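You operate a simulated robot arm through the tools that you are given. There is no shell and no other tool. Be economical: measure what you need, move in short steps, check, and stop when the job is done.

Carry out the task below with a simulated two-armed robot. There is one attempt and no reset: what you move stays moved.

Task
Take the cream filter element on the top of the shipping bench and put it away on the ledge of the control cabinet. Take the black bar with a white band and put it on the top of the blue bench with a brake. Put the short black hose that says "52" on the green mat on the teal-backed bench. Put one of the dark grey gear rings from the top of the teal-backed bench on the top of the yellow packing bench. Take the wide steel ring and leave it on the top of the control cabinet. Take the tall oval-flange gear motor from the top of the teal-backed bench and put it on the top of the valve stack bench. Put the 27 blue disc with a hole from the top deck of the blue trolley on the top of the valve stack bench and the 25 blue disc with a hole on the lower shelf of the right yellow bench. Put the white logger that says "65" from the top deck of the blue trolley on top of the small green block and the white logger labelled "29" on the blue rubber ring there. The order is free. Set down upright: cream filter element, tall oval-flange gear motor, white logger.
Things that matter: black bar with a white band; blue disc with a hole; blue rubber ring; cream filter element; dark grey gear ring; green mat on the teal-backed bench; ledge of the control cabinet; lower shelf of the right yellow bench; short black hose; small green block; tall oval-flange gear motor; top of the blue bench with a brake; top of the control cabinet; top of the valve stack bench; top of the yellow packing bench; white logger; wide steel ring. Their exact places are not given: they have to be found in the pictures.

The check looks at the end state, three seconds after you hand in, the way a careful person would. Anything else that was tipped, shoved, dropped, spilled or broken makes it a failure.

Robot
Two 7-joint arms with fingered hands on one trunk, on a base that drives. Base frame: it is fixed to the floor where the robot stands at the start and does not move with it; the origin is under the middle of the robot, x ahead of it, y to its left, z up; the surface under the hand at the start is at about z = 0.72. Lengths are in m, angles in rad, forces in N, time in s.
The left shoulder is at the start at [0.096, 0.187, 1.08], the right one opposite. With the tool pointing down near the work surface each hand reaches from about 0.1 to 0.82 m from the robot's upright axis, wherever it stands, measured 20 degrees to its own side. Places, roughly: black bar with a white band (2x2x7 cm) [0.6, -0.2, 0.8]; blue disc with a hole [0.25, -2.5, 0.75]; blue rubber ring (4x4x2 cm) [0.3, -2.9, 0.8]; cream filter element [0.5, -0.25, 0.75]; dark grey gear ring [-0.5, -2.25, 0.75]; green mat on the teal-backed bench [-0.6, -2.5, 0.8]; ledge of the control cabinet (42x15 cm) [-3.78, -5.9, 0.96]; lower shelf of the right yellow bench (46x20 cm) [-0.86, -4.58, 0.36]; short black hose [0.75, 2.25, 0.75]; small green block (6x6x5 cm) [0.1, -3.1, 0.8]; tall oval-flange gear motor [-1, -2.5, 0.75]; top of the blue bench with a brake (34x22 cm) [-3.86, 0.52, 0.72]; top of the control cabinet (40x24 cm) [-4, -5.9, 1.44]; top of the valve stack bench [2.4, -0.1, 0.8]; top of the yellow packing bench [-0.8, -3, 0.8]; white logger [0.25, -3, 0.75]; wide steel ring (5x5x4 cm) [-0.9, -2.4, 0.8]. Payload 3.6 kg a hand.
The tool frame of a hand sits at the grasp point between the pads (the TCP): z along the fingers, y along the line on which they close. The tips reach 0.026 m beyond it. The gripper opens to 0.088 m. The gripper's body begins 0.03 m behind the TCP. The gripper is a hand of 3 fingers: y runs from the thumb to the fingers, the wrist lies at [-0.017, -0.098, -0.164] in the tool frame, and closing takes about 1.5 s.
Orientation is told as [roll, pitch, yaw] about the base's x, y, z axes, in that order, counted from this pose: with the fingers straight down and the wrist toward the robot, the tool's x, y and z point along [0, 1, 0], [1, 0, 0] and [0, 0, -1] of the base frame.

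Tools
- The arms move only by the tool servo_tool. It takes "left_rows", "right_rows" or both (then of equal length, played together; a hand with none holds still); each is a list of rows, each an object of numbers (a shift or turn left out is 0, a gripper value left out holds the last): "tx", "ty", "tz": the shift along the base's x, y, z in m; "ax", "ay", "az": the turn, a rotation vector about the base's x, y, z in rad. In form: [{"tx": .., "ty": .., "tz": .., "ax": .., "ay": .., "az": ..}, ...]. A call has 1 to 12 rows; each row shifts and turns the commanded pose from where the row before left it. "left_grip" and "right_grip" are, for a hand that has rows, the closure in counts, from 0 (fully open) to 255 (shut), set as the call begins (left out, the last holds). Rows are played at 5 a second. More than 0.05 m and 0.15 rad between two rows, or a gripper value outside its range, and nothing of the call is played. Where a pose cannot be reached the arm comes as near as it can. A force on the tool above 40 N (or 10 N above the force at the start of the call, whichever is more), or a blocked arm, ends the call early, and 0.2 s more pass. The fingers move at their own pace (about 0.153 m/s each) and stop on an object; they squeeze with about 28 N. The grip force told is the motor's: it shows also when the fingers shut on nothing. Time passes only in rows, and 0.2 s behind the last, so rows that do not move let the fingers close. It gives the time, the measured TCP pose, the force on the tool (base axes), the opening and the grip force at its end, in the units of the frame above (readings bear some noise), with the torque about the TCP (base axes, N m) and any sound that the robot's microphone picked up.
- Cameras (640 x 400 px; columns grow to the right, rows downward): "scene" is now at [0.2617, -0.0225, 1.0054]; the picture's right is [-0.24, -0.97, 0.00], its down [-0.12, 0.03, -0.99] and it looks along [0.96, -0.24, -0.12] (base axes); focal length 214 px, centre (320, 200). "left" rides on the left gripper at [-0.056, -0.08, -0.102] in its tool frame; the picture's right is [-0.73, -0.32, 0.60], its down [0.62, -0.67, 0.41] and it looks along [0.27, 0.68, 0.69] (tool axes); focal length 247 px, centre (320, 200). "right" rides on the right gripper at [0.056, -0.08, -0.102] in its tool frame; the picture's right is [-0.73, 0.32, -0.60], its down [-0.62, -0.66, 0.41] and it looks along [-0.27, 0.68, 0.69] (tool axes); focal length 247 px, centre (320, 200).
- snapshot(camera): a new picture of that camera. No time passes.
- raise_lower(by): slides the trunk up (or, below 0, down) by that many m; the arms and the scene camera ride with it, the base frame stays. It gives what a move gives, with no picture.
- roll_base(legs): drives the robot by 1 to 6 legs, each [ahead, left, turn to the left] in m, m and rad, along the robot's own axes; the way and the turn of a leg run together, so that a leg with both is an arc; at most 1.5 m and 3.142 rad a leg. The arms and the cameras ride along, it lands a little off, and it stops where it bumps. It gives what a move gives.
- set_fingers(fingers, thumb_bend, thumb_turn, hand): sets how far each is bent, from 0 (flat) to 1 (curled in); at 0.3 the hand is open as for a grip, at 0.7 the pads meet at the TCP. One left out holds its place. A second passes; each finger stops where it meets its share of the squeeze, and holds until it gets a number again. A gripper value or a shape takes the hand back. It gives what a move gives, with no picture; readings hold the bend of each and the force on the fingers (four entries, about 0 where the hand has none), thumb and palm. thumb_turn goes from beside the hand (0) to across from the fingers (1), as for a grip.
- set_grasp(shape, hand): the hand has 3 fingers and takes this shape, open, in about a second: jaw (thumb against the fingers, like two jaws); tri (thumb and two fingers); tip (a fingertip pinch); poke (one finger out to press); point (the index stretched); flat (the hand flat); cup (the hand cupped); fist (a fist). The gripper value then closes the fingers along that shape, each until it touches; the sizes above hold for jaw. It gives what a move gives, with no picture.
- pan_tilt(pan, tilt): turns the head with the scene camera to pan (to the left, within 1.047 rad either way) and tilt (down, from -0.506 to 1.204), counted from straight ahead of the robot. It gives what a move gives.
- probe_pixels(camera, pixels): for up to 12 pixels [column, row] of the newest picture of that camera ("zoom" is the newest enlarged one), the place [x, y, z] in the base frame of the surface seen there, good to about 0.002 m. No time passes.
- close_up(camera, box): a new picture of the part [left, top, right, bottom] of that camera's present view, enlarged. No time passes.
- hand_in(): hands the job in; it is judged then, once.

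Work in short steps. Measure before you move; look again where a grasp or a placing could have gone wrong, and mend it. You have 350 turns and 280 pictures in all, those below and enlarged ones among them. Open the grippers and draw the arms clear of the work before you hand the job in, unless the task says otherwise; then end with one line.

The tools are called after "Request:" as name(argument=value, ...) on one line, values as JSON. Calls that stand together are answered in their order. servo_tool: Moves the arms, as the interface text tells. Its arguments: {"type":"object","properties":{"left_rows":{"type":"array","items":{"type":"object","properties":{"tx":{"type":"number"},"ty":{"type":"number"},"tz":{"type":"number"},"ax":{"type":"number"},"ay":{"type":"number"},"az":{"type":"number"}}}},"left_grip":{"type":"number"},"right_rows":{"type":"array","items":{"type":"object","properties":{"tx":{"type":"number"},"ty":{"type":"number"},"tz":{"type":"number"},"ax":{"type":"number"},"ay":{"type":"number"},"az":{"type":"number"}}}},"right_grip":{"type":"number"}},"required":[]} The other tools are called the same way: raise_lower (by) slides the trunk up or down; set_grasp (shape, hand) gives the hand a shape; set_fingers (fingers, thumb_bend, thumb_turn, hand) moves the fingers one by one; roll_base (legs) drives the base; pan_tilt (pan, tilt) turns the head that bears the scene camera; snapshot (camera) takes a picture; probe_pixels (camera, pixels) gives the place of the surface under pixels of a picture; close_up (camera, box) takes an enlarged picture of a part of a camera's view; hand_in () hands the job in.

At the start:

```text
clock: 0.0
left_position: [0.5348, 0.0885, 1.0715]
left_ee_rot: [0.0, 0.0, 0.0]
left_ft_force: [-0.8, 0.8, 0.7]
left_moment: [-0.02, -0.02, -0.01]
left_grip_width: 0.0878
left_grasp_force: 0.1
left_shape: jaw
left_bend: [0.3, 0.3, 0.98]
left_finger forces: [0.0, 0.1, 0.0, 0.1, 0.0, 0.0]
right_position: [0.4367, -0.3844, 1.0462]
right_ee_rot: [0.0, -0.001, 0.0]
right_ft_force: [0.4, -1.2, 0.2]
right_moment: [0.02, 0.0, 0.0]
right_grip_width: 0.0877
right_grasp_force: 0.0
right_shape: jaw
right_bend: [0.3, 0.3, 0.98]
right_finger forces: [0.0, 0.0, 0.1, 0.0, 0.0, 0.0]
trunk travel left (down, up): [-0.225, 0.532]
robot x, y, heading: [0.0041, 0.0003, 0.0]
head pan, tilt: [-0.248, 0.124]
```

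scene: 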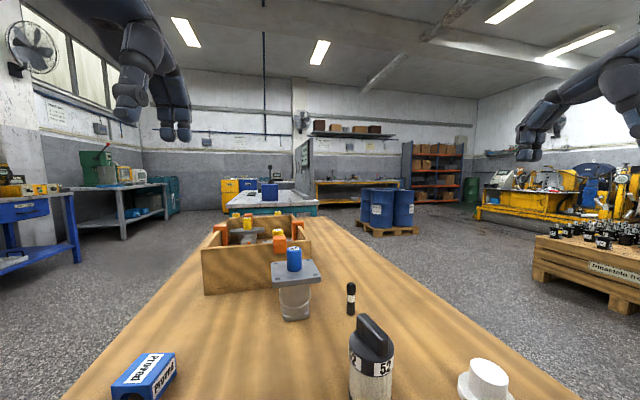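
right: 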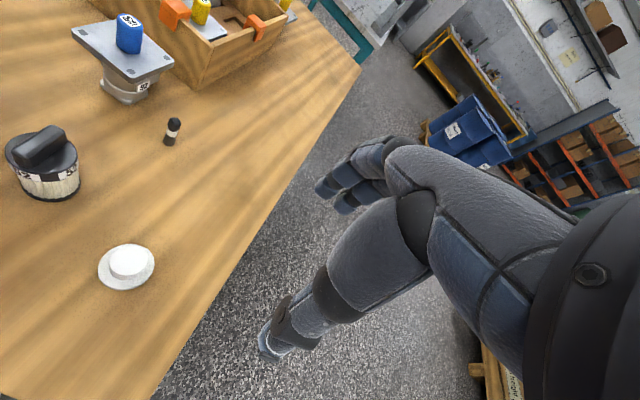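
left: 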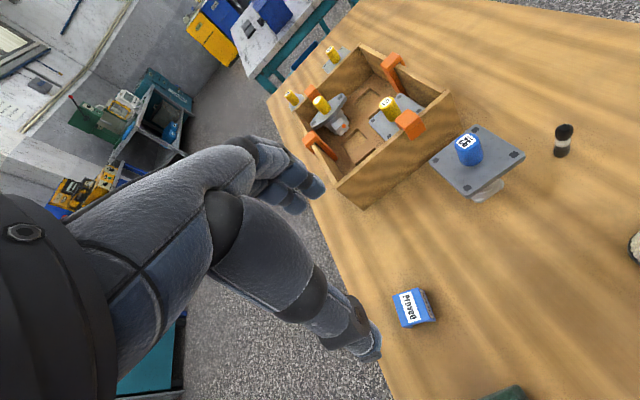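

The scene picture shows the black bar with white band at (351,298) and a white/cream piece at (488,380) on the bench in front. I tilt the head down for a better look.

Request:
pan_tilt(pan=-0.3, tilt=0.7)

Request:
snapshot(camera="scene")

```text
clock: 1.0
left_position: [0.534, 0.0883, 1.0714]
left_ee_rot: [-0.001, 0.001, 0.0]
left_ft_force: [-0.1, 0.1, -0.2]
left_moment: [-0.02, 0.0, 0.04]
left_grip_width: 0.0878
left_grasp_force: 0.1
left_shape: jaw
left_bend: [0.3, 0.3, 0.98]
left_finger forces: [0.0, 0.1, 0.1, 0.0, 0.1, 0.0]
right_position: [0.4366, -0.386, 1.0474]
right_ee_rot: [0.0, 0.0, 0.002]
right_ft_force: [0.2, -0.5, -0.1]
right_moment: [0.0, -0.01, -0.01]
right_grip_width: 0.0875
right_grasp_force: 0.1
right_shape: jaw
right_bend: [0.3, 0.3, 0.98]
right_finger forces: [0.0, 0.0, 0.0, 0.0, 0.0, 0.0]
trunk travel left (down, up): [-0.225, 0.532]
robot x, y, heading: [0.0008, -0.0027, -0.003]
head pan, tilt: [-0.3, 0.7]
```

```text
276 pictures are left
```

scene: 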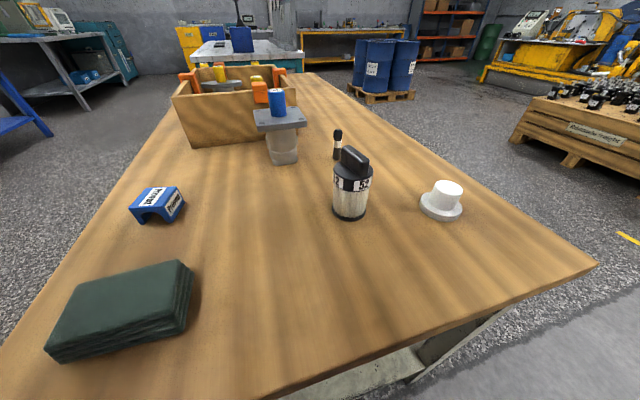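

Request:
close_up(camera="scene", box=[220, 60, 480, 230])

Request:
probe_pixels(camera="scene", pixels=[[350, 150], [354, 175], [349, 217], [337, 133], [335, 158], [447, 188], [441, 213], [283, 105], [280, 160], [120, 310], [157, 200], [596, 264]])

```text
2.35 times, centred on (350, 145) of scene
```

zoom: 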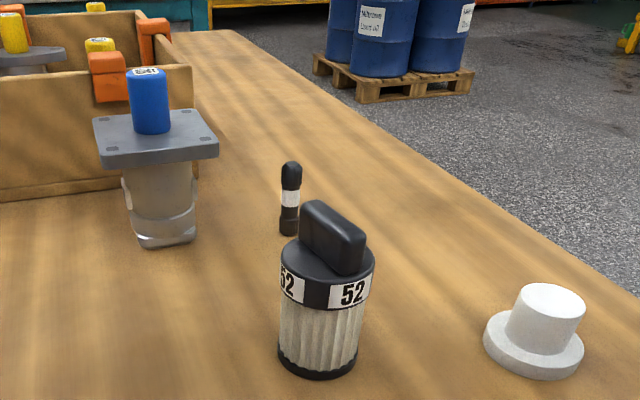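

```text
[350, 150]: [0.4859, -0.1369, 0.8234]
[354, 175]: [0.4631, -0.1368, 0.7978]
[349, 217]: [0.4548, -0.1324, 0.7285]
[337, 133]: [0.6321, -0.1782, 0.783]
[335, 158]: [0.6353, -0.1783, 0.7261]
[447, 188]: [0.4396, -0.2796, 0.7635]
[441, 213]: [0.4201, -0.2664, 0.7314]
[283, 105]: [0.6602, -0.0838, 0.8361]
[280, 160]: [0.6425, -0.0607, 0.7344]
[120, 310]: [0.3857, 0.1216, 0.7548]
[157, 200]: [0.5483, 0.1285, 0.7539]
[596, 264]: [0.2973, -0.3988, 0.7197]
```

The pleated piece labelled 52 at zoom (322,300) is the filter element; the black bar stands at zoom (290,200). I probe their outlines in the zoom.

Request:
probe_pixels(camera="zoom", pixels=[[315, 212], [310, 206], [358, 238], [358, 262], [304, 240], [290, 258], [350, 275], [283, 345], [354, 350], [290, 167], [283, 198], [299, 198]])

Request:
snapshot(camera="left")

Request:
close_up(camera="right", box=[0, 80, 220, 300])

```text
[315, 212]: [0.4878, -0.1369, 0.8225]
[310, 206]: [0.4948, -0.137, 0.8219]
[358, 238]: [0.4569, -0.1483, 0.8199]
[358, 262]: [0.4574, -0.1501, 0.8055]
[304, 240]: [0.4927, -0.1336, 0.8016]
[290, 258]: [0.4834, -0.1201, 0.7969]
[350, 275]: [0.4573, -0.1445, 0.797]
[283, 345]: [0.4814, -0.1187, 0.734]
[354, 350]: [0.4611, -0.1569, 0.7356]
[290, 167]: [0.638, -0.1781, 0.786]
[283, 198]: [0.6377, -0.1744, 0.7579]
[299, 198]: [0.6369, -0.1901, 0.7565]
```

```text
274 pictures are left
```

left: 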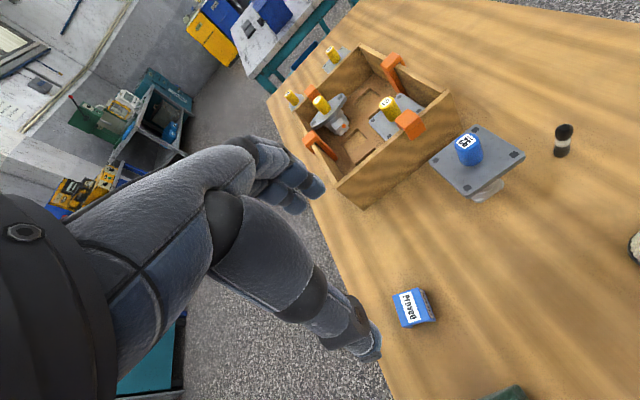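

```text
1.82 times, centred on (110, 190) of right
```

zoom: 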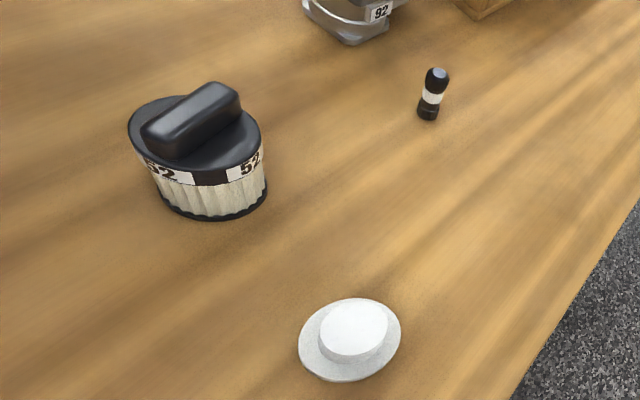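

The right-hand view shows the handle from (150,140) to (235,95) on the cap. I probe the cap rim and handle ends.

Request:
probe_pixels(camera="zoom", pixels=[[150, 125], [185, 145], [208, 88], [235, 105], [190, 115], [135, 125], [195, 172], [255, 140], [168, 103], [435, 75], [433, 98], [428, 115]])

```text
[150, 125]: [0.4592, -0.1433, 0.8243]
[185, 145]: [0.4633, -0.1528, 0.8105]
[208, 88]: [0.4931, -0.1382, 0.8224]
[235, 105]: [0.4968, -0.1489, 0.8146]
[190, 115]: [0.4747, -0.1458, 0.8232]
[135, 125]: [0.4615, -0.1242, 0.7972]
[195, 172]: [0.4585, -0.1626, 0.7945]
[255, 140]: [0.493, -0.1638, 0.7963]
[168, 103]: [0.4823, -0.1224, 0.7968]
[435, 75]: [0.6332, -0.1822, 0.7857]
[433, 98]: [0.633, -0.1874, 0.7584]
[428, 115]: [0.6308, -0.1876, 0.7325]
```

Filter cap centre is about (0.477,-0.143), ~4.8 cm wide, top of handle 0.823; the bar is at (0.635,-0.184). I shift the base 0.2 m to the right so each hand reaches comfortably, then look.

Request:
roll_base(legs=[[0, -0.2, 0]])

Request:
snapshot(camera="scene")

```text
clock: 2.6
left_position: [0.5337, -0.1098, 1.0715]
left_ee_rot: [0.003, 0.0, -0.001]
left_ft_force: [-0.3, -0.2, -0.4]
left_moment: [0.02, -0.04, 0.02]
left_grip_width: 0.0878
left_grasp_force: 0.0
left_shape: jaw
left_bend: [0.3, 0.3, 0.98]
left_finger forces: [0.1, 0.0, 0.0, 0.0, 0.0, 0.0]
right_position: [0.4356, -0.5837, 1.0463]
right_ee_rot: [-0.001, 0.0, -0.001]
right_ft_force: [0.0, -1.5, -0.3]
right_moment: [-0.01, 0.03, 0.02]
right_grip_width: 0.0879
right_grasp_force: 0.1
right_shape: jaw
right_bend: [0.3, 0.3, 0.98]
right_finger forces: [0.0, 0.0, 0.0, 0.1, 0.0, 0.0]
trunk travel left (down, up): [-0.225, 0.532]
robot x, y, heading: [0.0022, -0.193, -0.006]
head pan, tilt: [-0.3, 0.7]
```

```text
272 pictures are left
```

scene: 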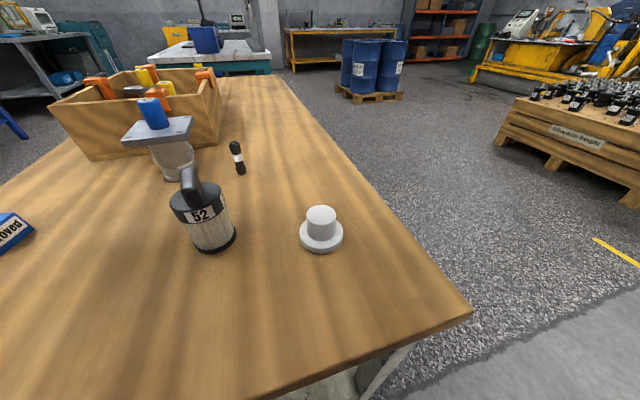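

Left hand goes above the filter at (0.477,-0.143), stopping at z 0.90; I also probe the motor plate edge near the bar.

Request:
servo_tool(left_rows=[{"tx": -0.028, "ty": -0.016, "tz": -0.03}, {"tx": -0.028, "ty": -0.017, "tz": -0.03}, {"tz": -0.045}, {"tz": -0.045}, {"tz": -0.02}, {}], left_grip=0)

Request:
probe_pixels(camera="scene", pixels=[[191, 118], [188, 138], [195, 215], [192, 180], [236, 148], [240, 170]])

Request:
snapshot(camera="left")

```text
clock: 4.0
left_position: [0.4759, -0.1445, 0.9014]
left_ee_rot: [0.0, 0.001, -0.003]
left_ft_force: [0.2, 0.3, -0.3]
left_moment: [-0.02, -0.02, -0.02]
left_grip_width: 0.088
left_grasp_force: 0.0
left_shape: jaw
left_bend: [0.3, 0.3, 0.98]
left_finger forces: [0.1, 0.0, 0.0, 0.0, 0.0, 0.1]
right_position: [0.4358, -0.5818, 1.0468]
right_ee_rot: [-0.001, -0.001, -0.002]
right_ft_force: [0.5, 0.6, 0.3]
right_moment: [-0.02, 0.01, 0.0]
right_grip_width: 0.0876
right_grasp_force: 0.0
right_shape: jaw
right_bend: [0.3, 0.3, 0.98]
right_finger forces: [0.0, 0.0, 0.0, 0.0, 0.0, 0.0]
trunk travel left (down, up): [-0.225, 0.532]
robot x, y, heading: [0.0006, -0.1945, 0.001]
head pan, tilt: [-0.3, 0.7]
```

```text
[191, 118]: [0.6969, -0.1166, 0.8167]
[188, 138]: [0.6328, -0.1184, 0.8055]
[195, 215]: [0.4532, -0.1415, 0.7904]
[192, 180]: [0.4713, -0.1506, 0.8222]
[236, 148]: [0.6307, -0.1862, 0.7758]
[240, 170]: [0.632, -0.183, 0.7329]
```

```text
271 pictures are left
```

left: 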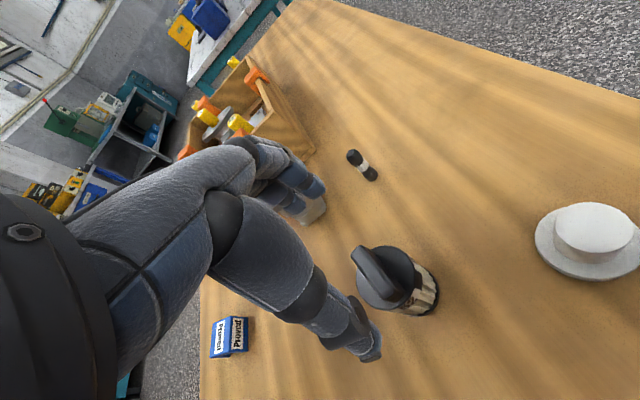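

The filter sits right under the left hand at (395,285), as expected. I descend 0.104 m, then close.

Request:
servo_tool(left_rows=[{"tz": -0.04, "tx": 0.001, "ty": 0.001}, {"tz": -0.034}, {"tz": -0.03}, {}])

Request:
servo_tool(left_rows=[{}, {}, {}, {}, {}, {}, {}, {}], left_grip=255)

Request:
snapshot(camera="left")

```text
clock: 5.0
left_position: [0.4756, -0.1431, 0.7993]
left_ee_rot: [0.0, 0.0, -0.002]
left_ft_force: [-1.3, -0.4, -0.8]
left_moment: [0.02, 0.01, -0.02]
left_grip_width: 0.0877
left_grasp_force: 0.0
left_shape: jaw
left_bend: [0.3, 0.3, 0.98]
left_finger forces: [0.1, 0.0, 0.0, 0.1, 0.0, 0.1]
right_position: [0.4367, -0.5829, 1.047]
right_ee_rot: [0.0, -0.001, -0.002]
right_ft_force: [-0.3, 0.1, -0.2]
right_moment: [0.0, 0.04, 0.01]
right_grip_width: 0.0878
right_grasp_force: 0.1
right_shape: jaw
right_bend: [0.3, 0.3, 0.98]
right_finger forces: [0.0, 0.1, 0.1, 0.0, 0.0, 0.0]
trunk travel left (down, up): [-0.225, 0.532]
robot x, y, heading: [-0.0025, -0.1965, -0.005]
head pan, tilt: [-0.3, 0.7]
```

```text
clock: 6.8
left_position: [0.4746, -0.1426, 0.7986]
left_ee_rot: [0.0, -0.002, -0.002]
left_ft_force: [-0.9, -0.1, -0.7]
left_moment: [-0.06, -0.01, 0.01]
left_grip_width: 0.0465
left_grasp_force: 27.9
left_shape: jaw
left_bend: [0.42, 0.66, 1.0]
left_finger forces: [11.3, 14.3, 0.0, 0.0, 25.1, 0.0]
right_position: [0.4364, -0.5829, 1.0461]
right_ee_rot: [0.0, -0.001, -0.003]
right_ft_force: [-0.2, 0.1, -0.2]
right_moment: [-0.02, 0.0, -0.03]
right_grip_width: 0.0879
right_grasp_force: 0.1
right_shape: jaw
right_bend: [0.3, 0.3, 0.98]
right_finger forces: [0.0, 0.1, 0.0, 0.0, 0.0, 0.0]
trunk travel left (down, up): [-0.225, 0.532]
robot x, y, heading: [-0.0015, -0.1988, -0.002]
head pan, tilt: [-0.3, 0.7]
```

```text
270 pictures are left
```

left: 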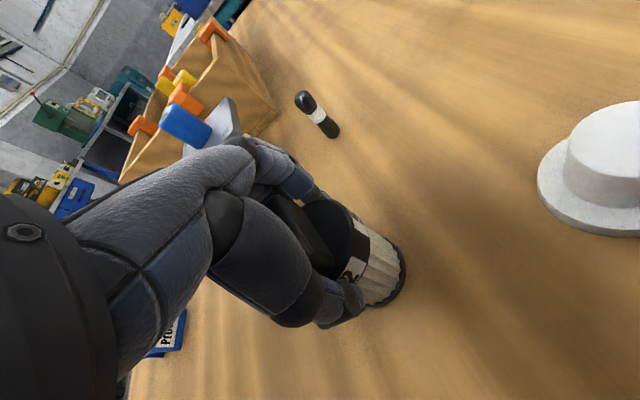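

Filter gripped (width 0.0465). I lift it and move it to the left, while the right hand heads toward above the bar.

Request:
servo_tool(left_rows=[{"tz": 0.04}, {"tz": 0.05}, {"tz": 0.05}, {"tz": 0.05}, {"tz": 0.05}, {"ty": 0.05}, {"ty": 0.05}, {"ty": 0.05}, {"ty": 0.05}, {}], right_rows=[{}, {}, {"ty": 0.045}, {"ty": 0.05}, {"ty": 0.05}, {"tx": 0.04, "ty": 0.03}, {"tx": 0.04, "ty": 0.03}, {"tx": 0.04, "ty": 0.03}, {"tx": 0.04, "ty": 0.03}, {"tx": 0.038, "ty": 0.03}])

Request:
servo_tool(right_rows=[{"ty": 0.05}, {"ty": 0.05, "tz": -0.01}, {"tz": -0.05}, {"tz": -0.05}, {"tz": -0.04}, {}], right_grip=0)

Request:
snapshot(camera="right")

Request:
snapshot(camera="left")

```text
clock: 9.0
left_position: [0.4807, 0.0605, 1.0383]
left_ee_rot: [0.0, 0.0, -0.004]
left_ft_force: [-0.1, 0.7, -1.2]
left_moment: [0.0, -0.04, -0.02]
left_grip_width: 0.0466
left_grasp_force: 27.5
left_shape: jaw
left_bend: [0.42, 0.66, 1.0]
left_finger forces: [11.2, 14.4, 0.1, 0.0, 25.0, 0.1]
right_position: [0.6348, -0.2852, 1.0464]
right_ee_rot: [-0.003, 0.001, -0.002]
right_ft_force: [0.0, 0.6, 0.1]
right_moment: [0.01, 0.02, -0.02]
right_grip_width: 0.0876
right_grasp_force: 0.1
right_shape: jaw
right_bend: [0.3, 0.3, 0.98]
right_finger forces: [0.0, 0.0, 0.1, 0.0, 0.1, 0.1]
trunk travel left (down, up): [-0.225, 0.532]
robot x, y, heading: [-0.0003, -0.1931, -0.0]
head pan, tilt: [-0.3, 0.7]
```

```text
refused: row 2 steps farther than a row can; nothing moved
```

```text
269 pictures are left
```

right: 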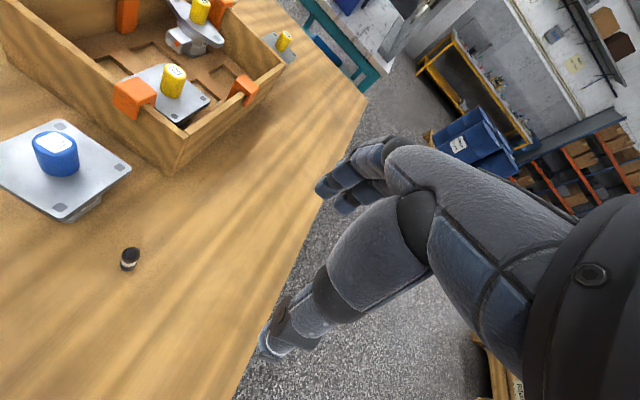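

```text
268 pictures are left
```

left: 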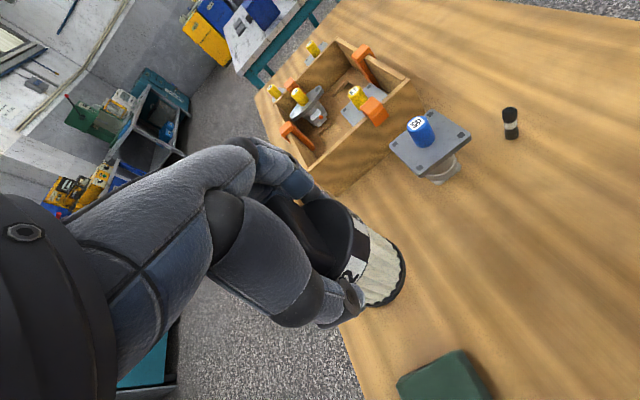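

The second call was refused for one slightly long row; I redo it with shorter steps toward above the bar.

Request:
servo_tool(right_rows=[{"ty": 0.048}, {"ty": 0.048, "tz": -0.01}, {"ty": 0.005, "tz": -0.045}, {"tz": -0.05}, {"tz": -0.05}, {}], right_grip=0)

Request:
snapshot(camera="right")

```text
clock: 10.4
left_position: [0.4815, 0.0592, 1.0385]
left_ee_rot: [-0.001, -0.001, -0.001]
left_ft_force: [0.3, 0.4, -1.8]
left_moment: [-0.02, -0.02, 0.0]
left_grip_width: 0.0464
left_grasp_force: 28.0
left_shape: jaw
left_bend: [0.42, 0.66, 1.0]
left_finger forces: [11.2, 14.2, 0.0, 0.0, 24.9, 0.1]
right_position: [0.635, -0.1851, 0.8932]
right_ee_rot: [-0.001, -0.002, -0.001]
right_ft_force: [0.7, -0.5, -0.3]
right_moment: [-0.03, 0.03, 0.02]
right_grip_width: 0.0879
right_grasp_force: 0.0
right_shape: jaw
right_bend: [0.3, 0.3, 0.98]
right_finger forces: [0.0, 0.0, 0.1, 0.1, 0.1, 0.1]
trunk travel left (down, up): [-0.225, 0.532]
robot x, y, heading: [-0.0016, -0.1934, -0.006]
head pan, tilt: [-0.3, 0.7]
```

```text
267 pictures are left
```

right: 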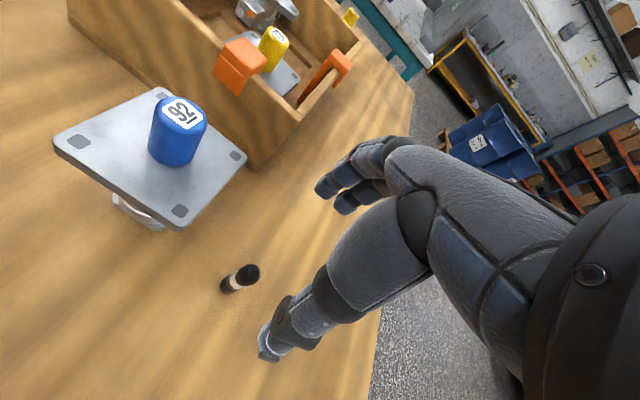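

The bar top appears at (245,273), right where it should be. I descend to z 0.765 and close.

Request:
servo_tool(right_rows=[{"tz": -0.04}, {"tz": -0.045}, {"tz": -0.041}, {}])

Request:
servo_tool(right_rows=[{}, {}, {}, {}, {}, {}, {}, {}, {}, {}], right_grip=255)

Request:
servo_tool(right_rows=[{"tz": 0.03}, {"tz": 0.05}, {"tz": 0.05}, {"tz": 0.05}, {"tz": 0.05}, {"tx": -0.04, "tz": 0.02}, {"tx": -0.04, "ty": -0.03}, {"tx": -0.04, "ty": -0.03}, {"tx": -0.03, "ty": -0.04}, {"tx": -0.03, "ty": -0.04}, {"ty": -0.04}, {"ty": -0.04}])

Request:
snapshot(camera="right")

```text
clock: 11.4
left_position: [0.4812, 0.0594, 1.0382]
left_ee_rot: [0.001, 0.0, -0.003]
left_ft_force: [-0.2, 0.0, -0.7]
left_moment: [0.0, -0.02, 0.06]
left_grip_width: 0.0463
left_grasp_force: 27.6
left_shape: jaw
left_bend: [0.42, 0.66, 1.0]
left_finger forces: [11.1, 14.4, 0.1, 0.0, 24.9, 0.0]
right_position: [0.6383, -0.1864, 0.7665]
right_ee_rot: [-0.001, 0.0, -0.001]
right_ft_force: [0.7, 0.5, -0.2]
right_moment: [0.02, -0.02, -0.01]
right_grip_width: 0.0877
right_grasp_force: 0.1
right_shape: jaw
right_bend: [0.3, 0.3, 0.98]
right_finger forces: [0.1, 0.1, 0.0, 0.0, 0.0, 0.0]
trunk travel left (down, up): [-0.225, 0.532]
robot x, y, heading: [-0.0008, -0.1938, -0.006]
head pan, tilt: [-0.3, 0.7]
```

```text
clock: 13.6
left_position: [0.4809, 0.0583, 1.0386]
left_ee_rot: [0.0, -0.001, -0.001]
left_ft_force: [-0.8, 0.2, -1.2]
left_moment: [0.01, -0.01, -0.02]
left_grip_width: 0.0462
left_grasp_force: 27.9
left_shape: jaw
left_bend: [0.42, 0.66, 1.0]
left_finger forces: [11.2, 14.3, 0.1, 0.1, 24.9, 0.0]
right_position: [0.6367, -0.1862, 0.766]
right_ee_rot: [-0.002, 0.0, -0.002]
right_ft_force: [-0.1, 0.2, 0.3]
right_moment: [-0.02, -0.01, -0.01]
right_grip_width: 0.0006
right_grasp_force: 27.7
right_shape: jaw
right_bend: [0.7, 0.71, 1.0]
right_finger forces: [18.6, 11.3, 0.0, 0.0, 23.3, 0.0]
trunk travel left (down, up): [-0.225, 0.532]
robot x, y, heading: [-0.0007, -0.1987, -0.004]
head pan, tilt: [-0.3, 0.7]
```

```text
clock: 16.2
left_position: [0.4814, 0.0595, 1.0371]
left_ee_rot: [0.001, 0.0, -0.003]
left_ft_force: [-0.9, -0.2, -1.3]
left_moment: [0.01, 0.0, -0.02]
left_grip_width: 0.046
left_grasp_force: 27.6
left_shape: jaw
left_bend: [0.42, 0.66, 1.0]
left_finger forces: [11.3, 14.2, 0.0, 0.0, 25.0, 0.0]
right_position: [0.5383, -0.3953, 0.9397]
right_ee_rot: [-0.001, 0.001, 0.0]
right_ft_force: [0.0, 0.1, -1.3]
right_moment: [0.05, -0.02, 0.0]
right_grip_width: 0.0004
right_grasp_force: 28.1
right_shape: jaw
right_bend: [0.7, 0.71, 1.0]
right_finger forces: [19.4, 11.8, 0.0, 0.1, 21.5, 0.1]
right hand out of reach, approached as far as the arm can: row 7, 8, 9, 10, 12
trunk travel left (down, up): [-0.225, 0.532]
robot x, y, heading: [0.0021, -0.195, -0.003]
head pan, tilt: [-0.3, 0.7]
```

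```text
266 pictures are left
```

right: 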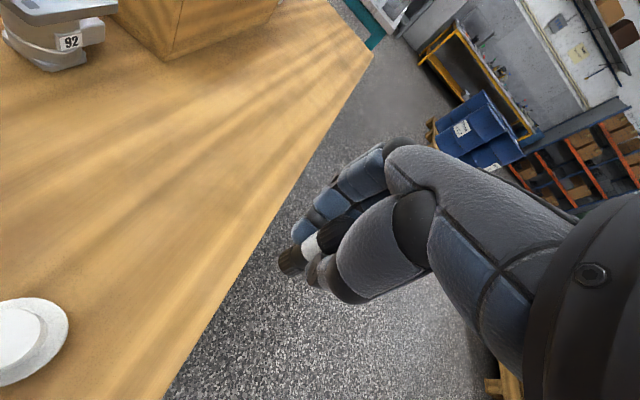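

The bar appears in the right hand at (305,255), though the reported width is ~0. I look closer.

Request:
close_up(camera="right", box=[240, 160, 460, 320])

```text
2.50 times, centred on (350, 240) of right
```

zoom: 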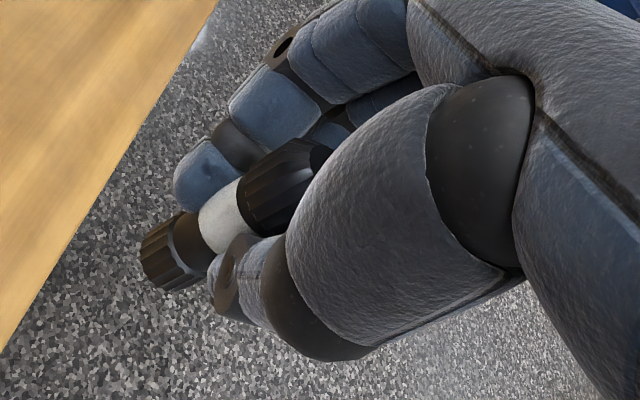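

The bar is held firmly. Now I raise the right hand a bit, pull both hands in, back off 0.25 m and turn left to survey the room toward the blue bench.

Request:
servo_tool(right_rows=[{"tz": 0.04, "tx": -0.02}, {"tz": 0.04, "tx": -0.02}, {"tx": -0.04}, {"tx": -0.04}, {}], left_rows=[{"tx": -0.04}, {"tx": -0.03}, {}, {}, {}])

Request:
roll_base(legs=[[-0.3, 0, 0], [0, 0, 1.57]])

Request:
pan_tilt(pan=0.6, tilt=0.3)

Request:
snapshot(camera="scene")

```text
clock: 17.4
left_position: [0.41, 0.0608, 1.0405]
left_ee_rot: [0.0, -0.001, -0.002]
left_ft_force: [-0.1, 0.3, -0.8]
left_moment: [-0.03, 0.02, 0.01]
left_grip_width: 0.0463
left_grasp_force: 28.3
left_shape: jaw
left_bend: [0.42, 0.66, 1.0]
left_finger forces: [11.2, 14.5, 0.0, 0.0, 25.2, 0.0]
right_position: [0.5446, -0.3969, 0.9471]
right_ee_rot: [-0.002, -0.003, -0.004]
right_ft_force: [-0.1, -0.2, -1.1]
right_moment: [-0.03, -0.02, 0.04]
right_grip_width: 0.0006
right_grasp_force: 28.0
right_shape: jaw
right_bend: [0.7, 0.71, 1.0]
right_finger forces: [19.7, 11.8, 0.0, 0.1, 21.4, 0.0]
right hand out of reach, approached as far as the arm can: row 1, 2, 3, 4
trunk travel left (down, up): [-0.225, 0.532]
robot x, y, heading: [-0.0005, -0.1942, -0.003]
head pan, tilt: [-0.3, 0.7]
```

```text
clock: 23.1
left_position: [-0.5468, 0.2227, 1.0408]
left_ee_rot: [-0.002, 0.0, 1.537]
left_ft_force: [0.2, 0.9, -1.9]
left_moment: [-0.02, -0.01, -0.01]
left_grip_width: 0.046
left_grasp_force: 27.7
left_shape: jaw
left_bend: [0.42, 0.66, 1.0]
left_finger forces: [11.1, 14.2, 0.0, 0.0, 24.8, 0.1]
right_position: [-0.0838, 0.3424, 0.9461]
right_ee_rot: [-0.003, -0.002, 1.536]
right_ft_force: [-0.3, 0.3, -0.8]
right_moment: [0.01, 0.02, 0.04]
right_grip_width: 0.0002
right_grasp_force: 27.7
right_shape: jaw
right_bend: [0.7, 0.71, 1.0]
right_finger forces: [20.2, 12.4, 0.1, 0.0, 21.5, 0.0]
trunk travel left (down, up): [-0.225, 0.532]
robot x, y, heading: [-0.3004, -0.1989, 1.537]
head pan, tilt: [-0.3, 0.7]
```

```text
clock: 24.4
left_position: [-0.5438, 0.2224, 1.0399]
left_ee_rot: [0.0, -0.002, 1.538]
left_ft_force: [0.8, 0.3, -1.1]
left_moment: [0.02, 0.01, 0.01]
left_grip_width: 0.0458
left_grasp_force: 27.6
left_shape: jaw
left_bend: [0.42, 0.66, 1.0]
left_finger forces: [11.2, 14.3, 0.0, 0.0, 24.8, 0.0]
right_position: [-0.0839, 0.3412, 0.946]
right_ee_rot: [-0.001, -0.001, 1.538]
right_ft_force: [0.3, 0.3, -1.4]
right_moment: [-0.03, 0.02, -0.01]
right_grip_width: 0.0
right_grasp_force: 28.0
right_shape: jaw
right_bend: [0.7, 0.71, 1.0]
right_finger forces: [20.1, 12.4, 0.1, 0.1, 21.5, 0.0]
trunk travel left (down, up): [-0.225, 0.532]
robot x, y, heading: [-0.302, -0.1984, 1.536]
head pan, tilt: [0.6, 0.3]
```

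```text
264 pictures are left
```

scene: 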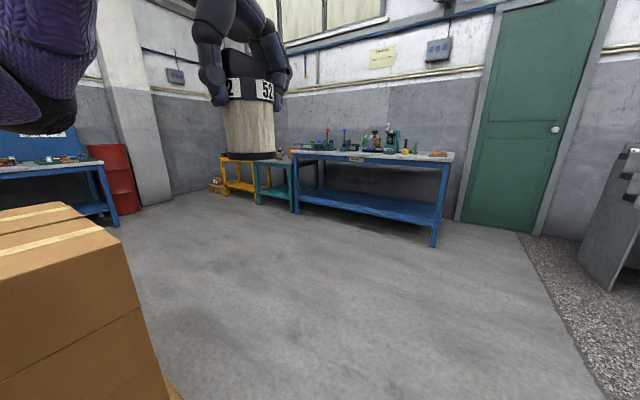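

There is a carton at the left (70,230). I probe the carton and the far benches.

Request:
probe_pixels(camera="scene", pixels=[[60, 205], [120, 235], [10, 215], [150, 380], [40, 165], [95, 165], [110, 215], [290, 152], [450, 155], [435, 240], [258, 190], [225, 190]])

Request:
pan_tilt(pan=1.04, tilt=0.5)

Request:
snapshot(camera="scene")

```text
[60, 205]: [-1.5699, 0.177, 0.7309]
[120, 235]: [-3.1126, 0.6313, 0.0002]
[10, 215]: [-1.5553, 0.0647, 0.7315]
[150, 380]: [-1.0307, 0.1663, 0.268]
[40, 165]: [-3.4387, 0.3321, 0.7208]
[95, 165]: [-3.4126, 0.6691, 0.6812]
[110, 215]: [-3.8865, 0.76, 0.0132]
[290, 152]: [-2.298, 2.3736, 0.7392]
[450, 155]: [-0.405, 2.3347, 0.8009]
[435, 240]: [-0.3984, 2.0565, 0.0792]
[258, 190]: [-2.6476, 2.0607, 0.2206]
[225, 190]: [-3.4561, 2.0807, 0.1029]
```

```text
clock: 25.2
left_position: [-0.5451, 0.223, 1.0417]
left_ee_rot: [-0.001, 0.0, 1.539]
left_ft_force: [-0.1, -0.5, -0.9]
left_moment: [-0.03, 0.04, -0.04]
left_grip_width: 0.046
left_grasp_force: 27.8
left_shape: jaw
left_bend: [0.42, 0.66, 1.0]
left_finger forces: [11.1, 14.3, 0.1, 0.0, 24.8, 0.1]
right_position: [-0.0846, 0.3418, 0.9455]
right_ee_rot: [-0.003, -0.001, 1.538]
right_ft_force: [0.3, 0.3, -0.9]
right_moment: [0.02, 0.0, 0.01]
right_grip_width: 0.0
right_grasp_force: 27.8
right_shape: jaw
right_bend: [0.7, 0.71, 1.0]
right_finger forces: [20.1, 12.4, 0.0, 0.0, 21.4, 0.0]
trunk travel left (down, up): [-0.225, 0.532]
robot x, y, heading: [-0.3025, -0.196, 1.536]
head pan, tilt: [1.04, 0.499]
```

```text
263 pictures are left
```

scene: 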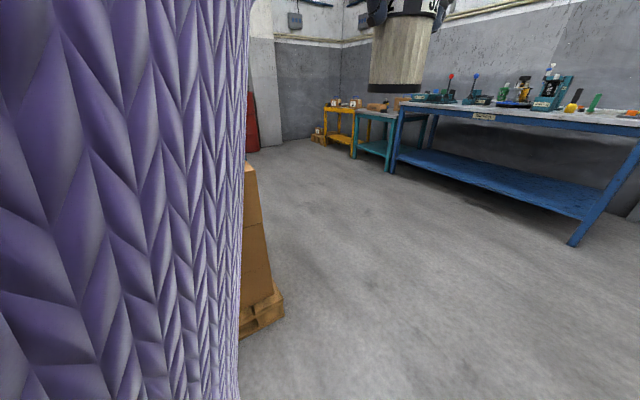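

The carton stack occupies x -1.0…-1.6, y<0.2, and the blue bench's front edge is near x -3.4. I drive +y by 1.05 m, turn to face -x, and look.

Request:
roll_base(legs=[[1.05, 0, 0], [0, 0, 1.6], [1.2, 0, 0]])

Request:
pan_tilt(pan=0, tilt=0.3)

Request:
snapshot(camera="scene")

```text
clock: 40.2
left_position: [-1.8812, 0.5728, 1.0404]
left_ee_rot: [-0.002, 0.001, -3.142]
left_ft_force: [0.4, -0.2, -1.7]
left_moment: [0.03, 0.02, 0.0]
left_grip_width: 0.0457
left_grasp_force: 27.6
left_shape: jaw
left_bend: [0.42, 0.66, 1.0]
left_finger forces: [11.0, 14.3, 0.0, 0.0, 24.6, 0.0]
right_position: [-2.017, 1.0305, 0.9449]
right_ee_rot: [-0.002, -0.003, -3.14]
right_ft_force: [-0.6, 0.8, -0.9]
right_moment: [-0.01, -0.03, 0.02]
right_grip_width: 0.0
right_grasp_force: 28.1
right_shape: jaw
right_bend: [0.7, 0.71, 1.0]
right_finger forces: [20.7, 12.9, 0.0, 0.1, 21.4, 0.0]
trunk travel left (down, up): [-0.225, 0.532]
robot x, y, heading: [-1.4699, 0.8324, -3.146]
head pan, tilt: [1.04, 0.499]
```

```text
clock: 41.5
left_position: [-1.8801, 0.5715, 1.0408]
left_ee_rot: [0.0, -0.001, -3.142]
left_ft_force: [-0.1, 0.4, -1.8]
left_moment: [-0.03, -0.01, 0.01]
left_grip_width: 0.046
left_grasp_force: 28.3
left_shape: jaw
left_bend: [0.42, 0.66, 1.0]
left_finger forces: [11.2, 14.4, 0.0, 0.1, 24.7, 0.1]
right_position: [-2.0161, 1.0302, 0.9474]
right_ee_rot: [-0.001, -0.002, -3.141]
right_ft_force: [0.8, 0.4, -1.1]
right_moment: [-0.01, 0.01, 0.02]
right_grip_width: 0.0002
right_grasp_force: 28.2
right_shape: jaw
right_bend: [0.7, 0.71, 1.0]
right_finger forces: [20.7, 12.9, 0.0, 0.1, 21.5, 0.0]
trunk travel left (down, up): [-0.225, 0.532]
robot x, y, heading: [-1.4768, 0.8293, -3.139]
head pan, tilt: [0.0, 0.3]
```

```text
262 pictures are left
```

scene: 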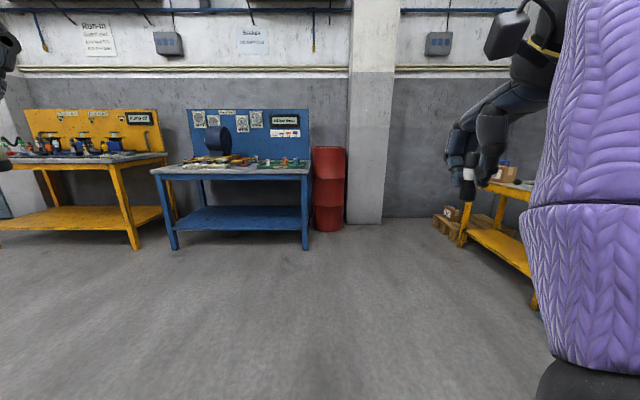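

The blue bench with a backboard is at (240,175). I zoom to see free space on its top.

Request:
close_up(camera="scene", box=[140, 100, 340, 225])

Request:
probe_pixels(camera="scene", pixels=[[155, 172], [308, 172], [240, 172], [240, 166], [205, 166], [160, 220], [345, 160]])

```text
3.20 times, centred on (240, 162) of scene
```

zoom: 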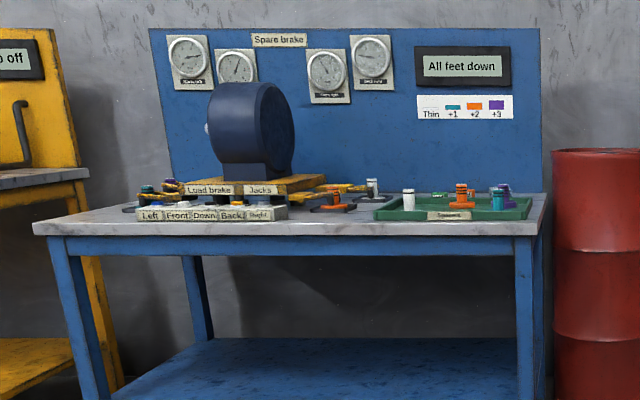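

```text
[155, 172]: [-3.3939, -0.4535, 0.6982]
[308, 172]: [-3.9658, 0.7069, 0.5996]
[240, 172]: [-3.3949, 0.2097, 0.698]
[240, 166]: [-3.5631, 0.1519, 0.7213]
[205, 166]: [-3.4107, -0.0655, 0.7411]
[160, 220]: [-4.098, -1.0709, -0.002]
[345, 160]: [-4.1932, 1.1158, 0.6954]
```

The bench top's target region is the rear right of the bench. I raise the filter hand (brake is tall) and drive nearer, to about x -2.75, y 0.33.

Request:
servo_tool(left_rows=[{"tz": 0.04}, {"tz": 0.05}, {"tz": 0.05}, {"tz": 0.04}, {}])

Request:
roll_base(legs=[[1.2, 0, 0], [0, 0.5, 0]])

Request:
pan_tilt(pan=-0.15, tilt=0.45)

Request:
snapshot(camera="scene")

```text
clock: 42.7
left_position: [-1.8795, 0.5708, 1.22]
left_ee_rot: [0.0, 0.002, -3.141]
left_ft_force: [0.3, -0.1, -1.7]
left_moment: [-0.03, 0.0, 0.01]
left_grip_width: 0.0457
left_grasp_force: 28.4
left_shape: jaw
left_bend: [0.42, 0.66, 1.0]
left_finger forces: [11.1, 14.3, 0.0, 0.0, 24.6, 0.0]
right_position: [-2.0174, 1.03, 0.9463]
right_ee_rot: [-0.001, -0.002, -3.141]
right_ft_force: [-0.2, -0.4, -1.4]
right_moment: [-0.04, -0.02, -0.01]
right_grip_width: 0.0002
right_grasp_force: 28.2
right_shape: jaw
right_bend: [0.7, 0.71, 1.0]
right_finger forces: [20.7, 13.0, 0.0, 0.0, 21.5, 0.1]
trunk travel left (down, up): [-0.225, 0.532]
robot x, y, heading: [-1.468, 0.8352, -3.143]
head pan, tilt: [0.0, 0.3]
```

```text
clock: 51.5
left_position: [-3.1155, 0.0764, 1.2203]
left_ee_rot: [0.001, 0.001, 3.138]
left_ft_force: [-0.5, -0.3, -1.8]
left_moment: [-0.02, 0.0, -0.01]
left_grip_width: 0.0456
left_grasp_force: 28.0
left_shape: jaw
left_bend: [0.42, 0.66, 1.0]
left_finger forces: [11.0, 14.3, 0.1, 0.0, 24.6, 0.0]
right_position: [-3.2524, 0.5352, 0.9465]
right_ee_rot: [-0.002, -0.002, 3.137]
right_ft_force: [0.2, -0.8, -2.7]
right_moment: [0.0, 0.01, 0.02]
right_grip_width: 0.0003
right_grasp_force: 28.0
right_shape: jaw
right_bend: [0.7, 0.71, 1.0]
right_finger forces: [20.9, 13.0, 0.0, 0.0, 21.4, 0.1]
trunk travel left (down, up): [-0.225, 0.532]
robot x, y, heading: [-2.7101, 0.3334, 3.137]
head pan, tilt: [0.0, 0.3]
```

```text
clock: 52.2
left_position: [-3.1176, 0.0765, 1.2199]
left_ee_rot: [-0.001, 0.001, 3.139]
left_ft_force: [1.1, 0.3, -1.0]
left_moment: [-0.02, 0.05, 0.01]
left_grip_width: 0.0456
left_grasp_force: 28.2
left_shape: jaw
left_bend: [0.42, 0.66, 1.0]
left_finger forces: [11.0, 14.3, 0.1, 0.0, 24.6, 0.0]
right_position: [-3.2515, 0.5353, 0.9464]
right_ee_rot: [-0.002, -0.002, 3.139]
right_ft_force: [-1.1, 0.7, -2.0]
right_moment: [-0.04, -0.03, 0.02]
right_grip_width: 0.0
right_grasp_force: 28.7
right_shape: jaw
right_bend: [0.7, 0.71, 1.0]
right_finger forces: [20.9, 12.9, 0.0, 0.1, 21.4, 0.0]
trunk travel left (down, up): [-0.225, 0.532]
robot x, y, heading: [-2.7066, 0.3333, 3.131]
head pan, tilt: [-0.15, 0.45]
```

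```text
260 pictures are left
```

scene: 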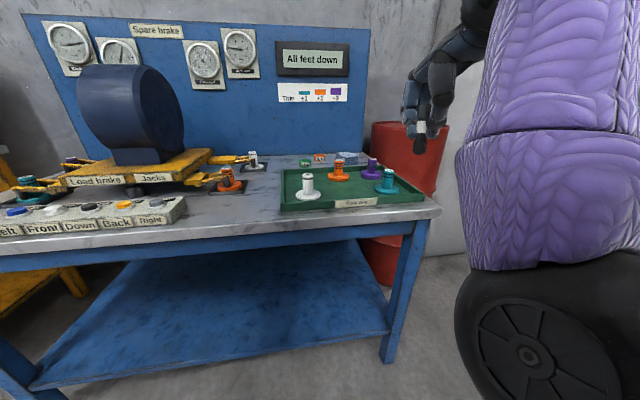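

Request:
close_up(camera="scene", box=[180, 130, 450, 240])

Request:
probe_pixels(camera="scene", pixels=[[240, 215], [425, 208], [385, 158], [280, 160], [258, 180], [370, 157], [330, 200], [395, 165], [345, 152], [400, 172], [283, 170], [434, 208]])

```text
2.37 times, centred on (315, 185) of scene
```

zoom: 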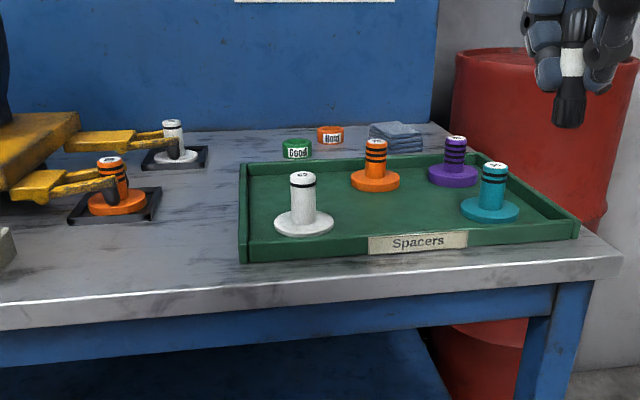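

```text
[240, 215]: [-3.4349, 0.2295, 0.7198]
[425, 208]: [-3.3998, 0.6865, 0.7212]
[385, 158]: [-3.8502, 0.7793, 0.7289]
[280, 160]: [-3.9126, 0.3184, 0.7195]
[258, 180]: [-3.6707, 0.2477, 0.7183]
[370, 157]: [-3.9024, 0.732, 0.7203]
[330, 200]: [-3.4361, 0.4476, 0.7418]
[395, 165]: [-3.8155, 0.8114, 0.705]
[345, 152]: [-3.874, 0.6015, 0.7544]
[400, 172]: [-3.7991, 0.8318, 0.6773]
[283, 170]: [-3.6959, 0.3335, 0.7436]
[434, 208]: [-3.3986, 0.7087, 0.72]
```

I probe the strip behind the tray to find a free spot inside the named region.

Request:
probe_pixels(camera="zoom", pixels=[[297, 158], [283, 140], [330, 143], [370, 130], [380, 151], [425, 150], [245, 160], [350, 153], [260, 145], [230, 150], [420, 128], [450, 158]])

```text
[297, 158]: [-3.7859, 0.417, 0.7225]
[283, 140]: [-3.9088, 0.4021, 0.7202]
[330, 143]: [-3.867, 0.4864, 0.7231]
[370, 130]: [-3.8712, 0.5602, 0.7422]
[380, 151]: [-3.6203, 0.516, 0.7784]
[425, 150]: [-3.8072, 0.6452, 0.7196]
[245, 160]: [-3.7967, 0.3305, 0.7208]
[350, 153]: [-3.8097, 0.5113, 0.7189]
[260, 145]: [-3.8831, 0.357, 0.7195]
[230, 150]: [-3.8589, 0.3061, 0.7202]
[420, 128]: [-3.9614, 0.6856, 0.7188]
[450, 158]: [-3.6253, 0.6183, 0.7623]
```

The spot about (-3.86, 0.36), left of the "Good" tag, is free. I drive to about x -3.08, y 0.14, then check.

Request:
roll_base(legs=[[0, 0.19, 0.01], [0.37, 0, 0]])

Request:
pan_tilt(pan=-0.25, tilt=0.5)

Request:
snapshot(camera="scene")

```text
clock: 55.7
left_position: [-3.4808, -0.1241, 1.2194]
left_ee_rot: [0.0, 0.001, -3.13]
left_ft_force: [0.2, 0.1, -0.6]
left_moment: [0.01, 0.01, 0.02]
left_grip_width: 0.0457
left_grasp_force: 27.9
left_shape: jaw
left_bend: [0.42, 0.66, 1.0]
left_finger forces: [11.0, 14.3, 0.0, 0.1, 24.5, 0.0]
right_position: [-3.6234, 0.3331, 0.9461]
right_ee_rot: [-0.001, -0.002, -3.131]
right_ft_force: [-0.4, 0.0, -0.7]
right_moment: [-0.01, 0.0, -0.01]
right_grip_width: 0.0
right_grasp_force: 28.1
right_shape: jaw
right_bend: [0.7, 0.71, 1.0]
right_finger forces: [21.0, 13.1, 0.1, 0.0, 21.4, 0.0]
trunk travel left (down, up): [-0.225, 0.532]
robot x, y, heading: [-3.0766, 0.1404, -3.13]
head pan, tilt: [-0.15, 0.45]
```

```text
clock: 56.4
left_position: [-3.4805, -0.1235, 1.2211]
left_ee_rot: [0.0, 0.002, -3.129]
left_ft_force: [-0.6, 0.2, -1.3]
left_moment: [-0.01, -0.01, 0.03]
left_grip_width: 0.0455
left_grasp_force: 28.1
left_shape: jaw
left_bend: [0.42, 0.66, 1.0]
left_finger forces: [11.0, 14.3, 0.0, 0.0, 24.6, 0.0]
right_position: [-3.6239, 0.3338, 0.9461]
right_ee_rot: [-0.002, -0.001, -3.129]
right_ft_force: [0.0, 0.2, -1.0]
right_moment: [0.03, 0.03, 0.03]
right_grip_width: 0.0
right_grasp_force: 28.5
right_shape: jaw
right_bend: [0.7, 0.71, 1.0]
right_finger forces: [20.9, 13.1, 0.1, 0.0, 21.5, 0.1]
trunk travel left (down, up): [-0.225, 0.532]
robot x, y, heading: [-3.0731, 0.1406, -3.134]
head pan, tilt: [-0.25, 0.499]
```

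```text
258 pictures are left
```

scene: 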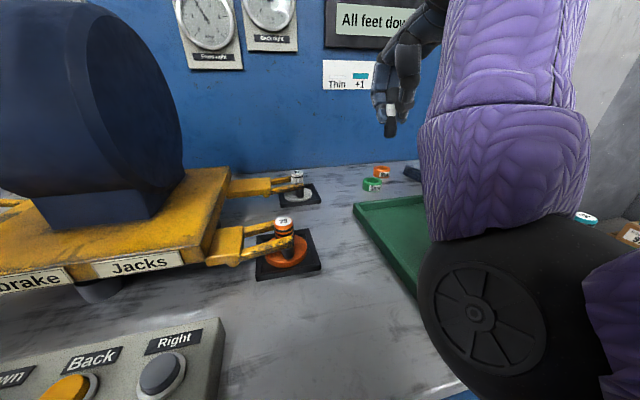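

The right elbow hangs low near the tray. I probe its position before moving.

Request:
probe_pixels(camera="scene", pixels=[[440, 330], [480, 390], [470, 300], [430, 230], [600, 330], [390, 125], [338, 190], [372, 186], [586, 218]])

Request:
snapshot(camera="right")

```text
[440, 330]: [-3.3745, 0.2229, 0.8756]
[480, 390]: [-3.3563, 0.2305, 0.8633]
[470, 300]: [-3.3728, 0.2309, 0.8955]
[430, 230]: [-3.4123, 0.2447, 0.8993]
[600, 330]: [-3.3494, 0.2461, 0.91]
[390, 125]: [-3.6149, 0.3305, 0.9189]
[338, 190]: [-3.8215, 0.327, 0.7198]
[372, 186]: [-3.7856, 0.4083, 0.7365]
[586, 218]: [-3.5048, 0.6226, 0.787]
```

```text
257 pictures are left
```

right: 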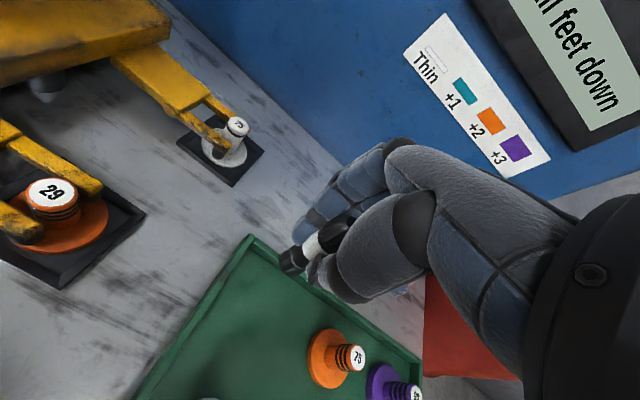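

The elbow is below the hand (z~0.88), so I raise the trunk 0.12 m to keep it clear, then extend the right hand over (-3.86, 0.355).

Request:
raise_lower(by=0.12)

Request:
servo_tool(right_rows=[{"tx": -0.045}, {"tx": -0.045}, {"tx": -0.045, "ty": 0.01}, {"tx": -0.045, "ty": 0.01}, {"tx": -0.04, "tz": -0.02}, {"tx": -0.015, "tz": -0.04}, {}])

Request:
snapshot(camera="scene")

Request:
snapshot(camera="right")

```text
clock: 57.9
left_position: [-3.4809, -0.1239, 1.3398]
left_ee_rot: [0.002, 0.002, -3.129]
left_ft_force: [0.3, 0.9, -1.1]
left_moment: [0.02, -0.04, -0.02]
left_grip_width: 0.0455
left_grasp_force: 27.8
left_shape: jaw
left_bend: [0.42, 0.66, 1.0]
left_finger forces: [11.0, 14.4, 0.0, 0.1, 24.5, 0.0]
right_position: [-3.623, 0.3335, 1.0664]
right_ee_rot: [-0.002, -0.001, -3.13]
right_ft_force: [-0.1, 0.0, -0.2]
right_moment: [0.01, 0.01, 0.0]
right_grip_width: 0.0001
right_grasp_force: 27.8
right_shape: jaw
right_bend: [0.7, 0.71, 1.0]
right_finger forces: [20.9, 13.1, 0.0, 0.0, 21.5, 0.0]
trunk travel left (down, up): [-0.345, 0.412]
robot x, y, heading: [-3.0755, 0.1403, -3.125]
head pan, tilt: [-0.25, 0.499]
```

```text
clock: 59.5
left_position: [-3.4778, -0.1237, 1.3422]
left_ee_rot: [-0.001, 0.0, -3.129]
left_ft_force: [0.7, -0.3, -0.9]
left_moment: [-0.01, 0.0, -0.03]
left_grip_width: 0.0456
left_grasp_force: 28.4
left_shape: jaw
left_bend: [0.42, 0.66, 1.0]
left_finger forces: [11.0, 14.3, 0.0, 0.1, 24.7, 0.1]
right_position: [-3.8341, 0.3525, 1.0061]
right_ee_rot: [-0.002, -0.003, -3.131]
right_ft_force: [0.2, 0.3, -0.7]
right_moment: [0.02, 0.01, 0.01]
right_grip_width: 0.0
right_grasp_force: 28.1
right_shape: jaw
right_bend: [0.7, 0.71, 1.0]
right_finger forces: [21.0, 13.8, 0.1, 0.0, 20.9, 0.0]
right hand out of reach, approached as far as the arm can: row 5, 6
trunk travel left (down, up): [-0.345, 0.412]
robot x, y, heading: [-3.0751, 0.1421, -3.125]
head pan, tilt: [-0.25, 0.499]
```

```text
256 pictures are left
```

scene: 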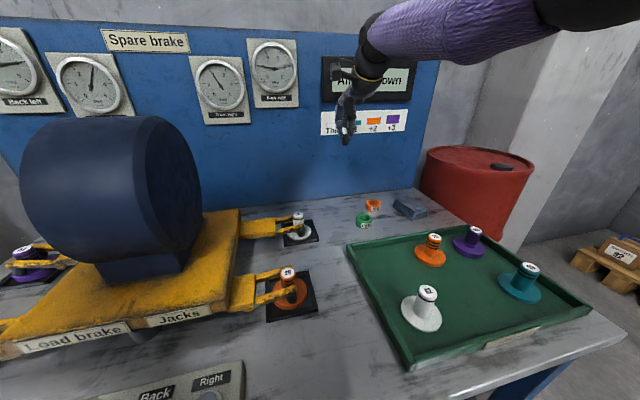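

```text
255 pictures are left
```

right: 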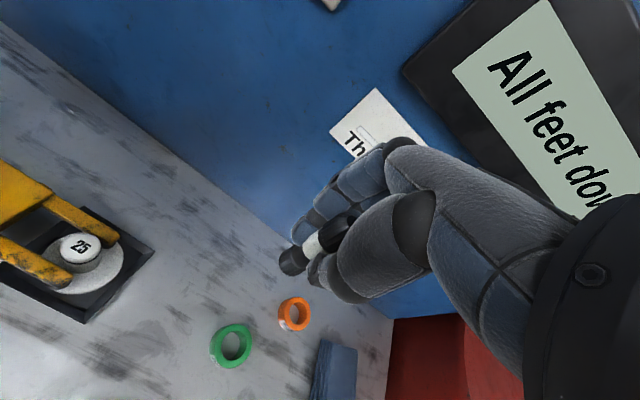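

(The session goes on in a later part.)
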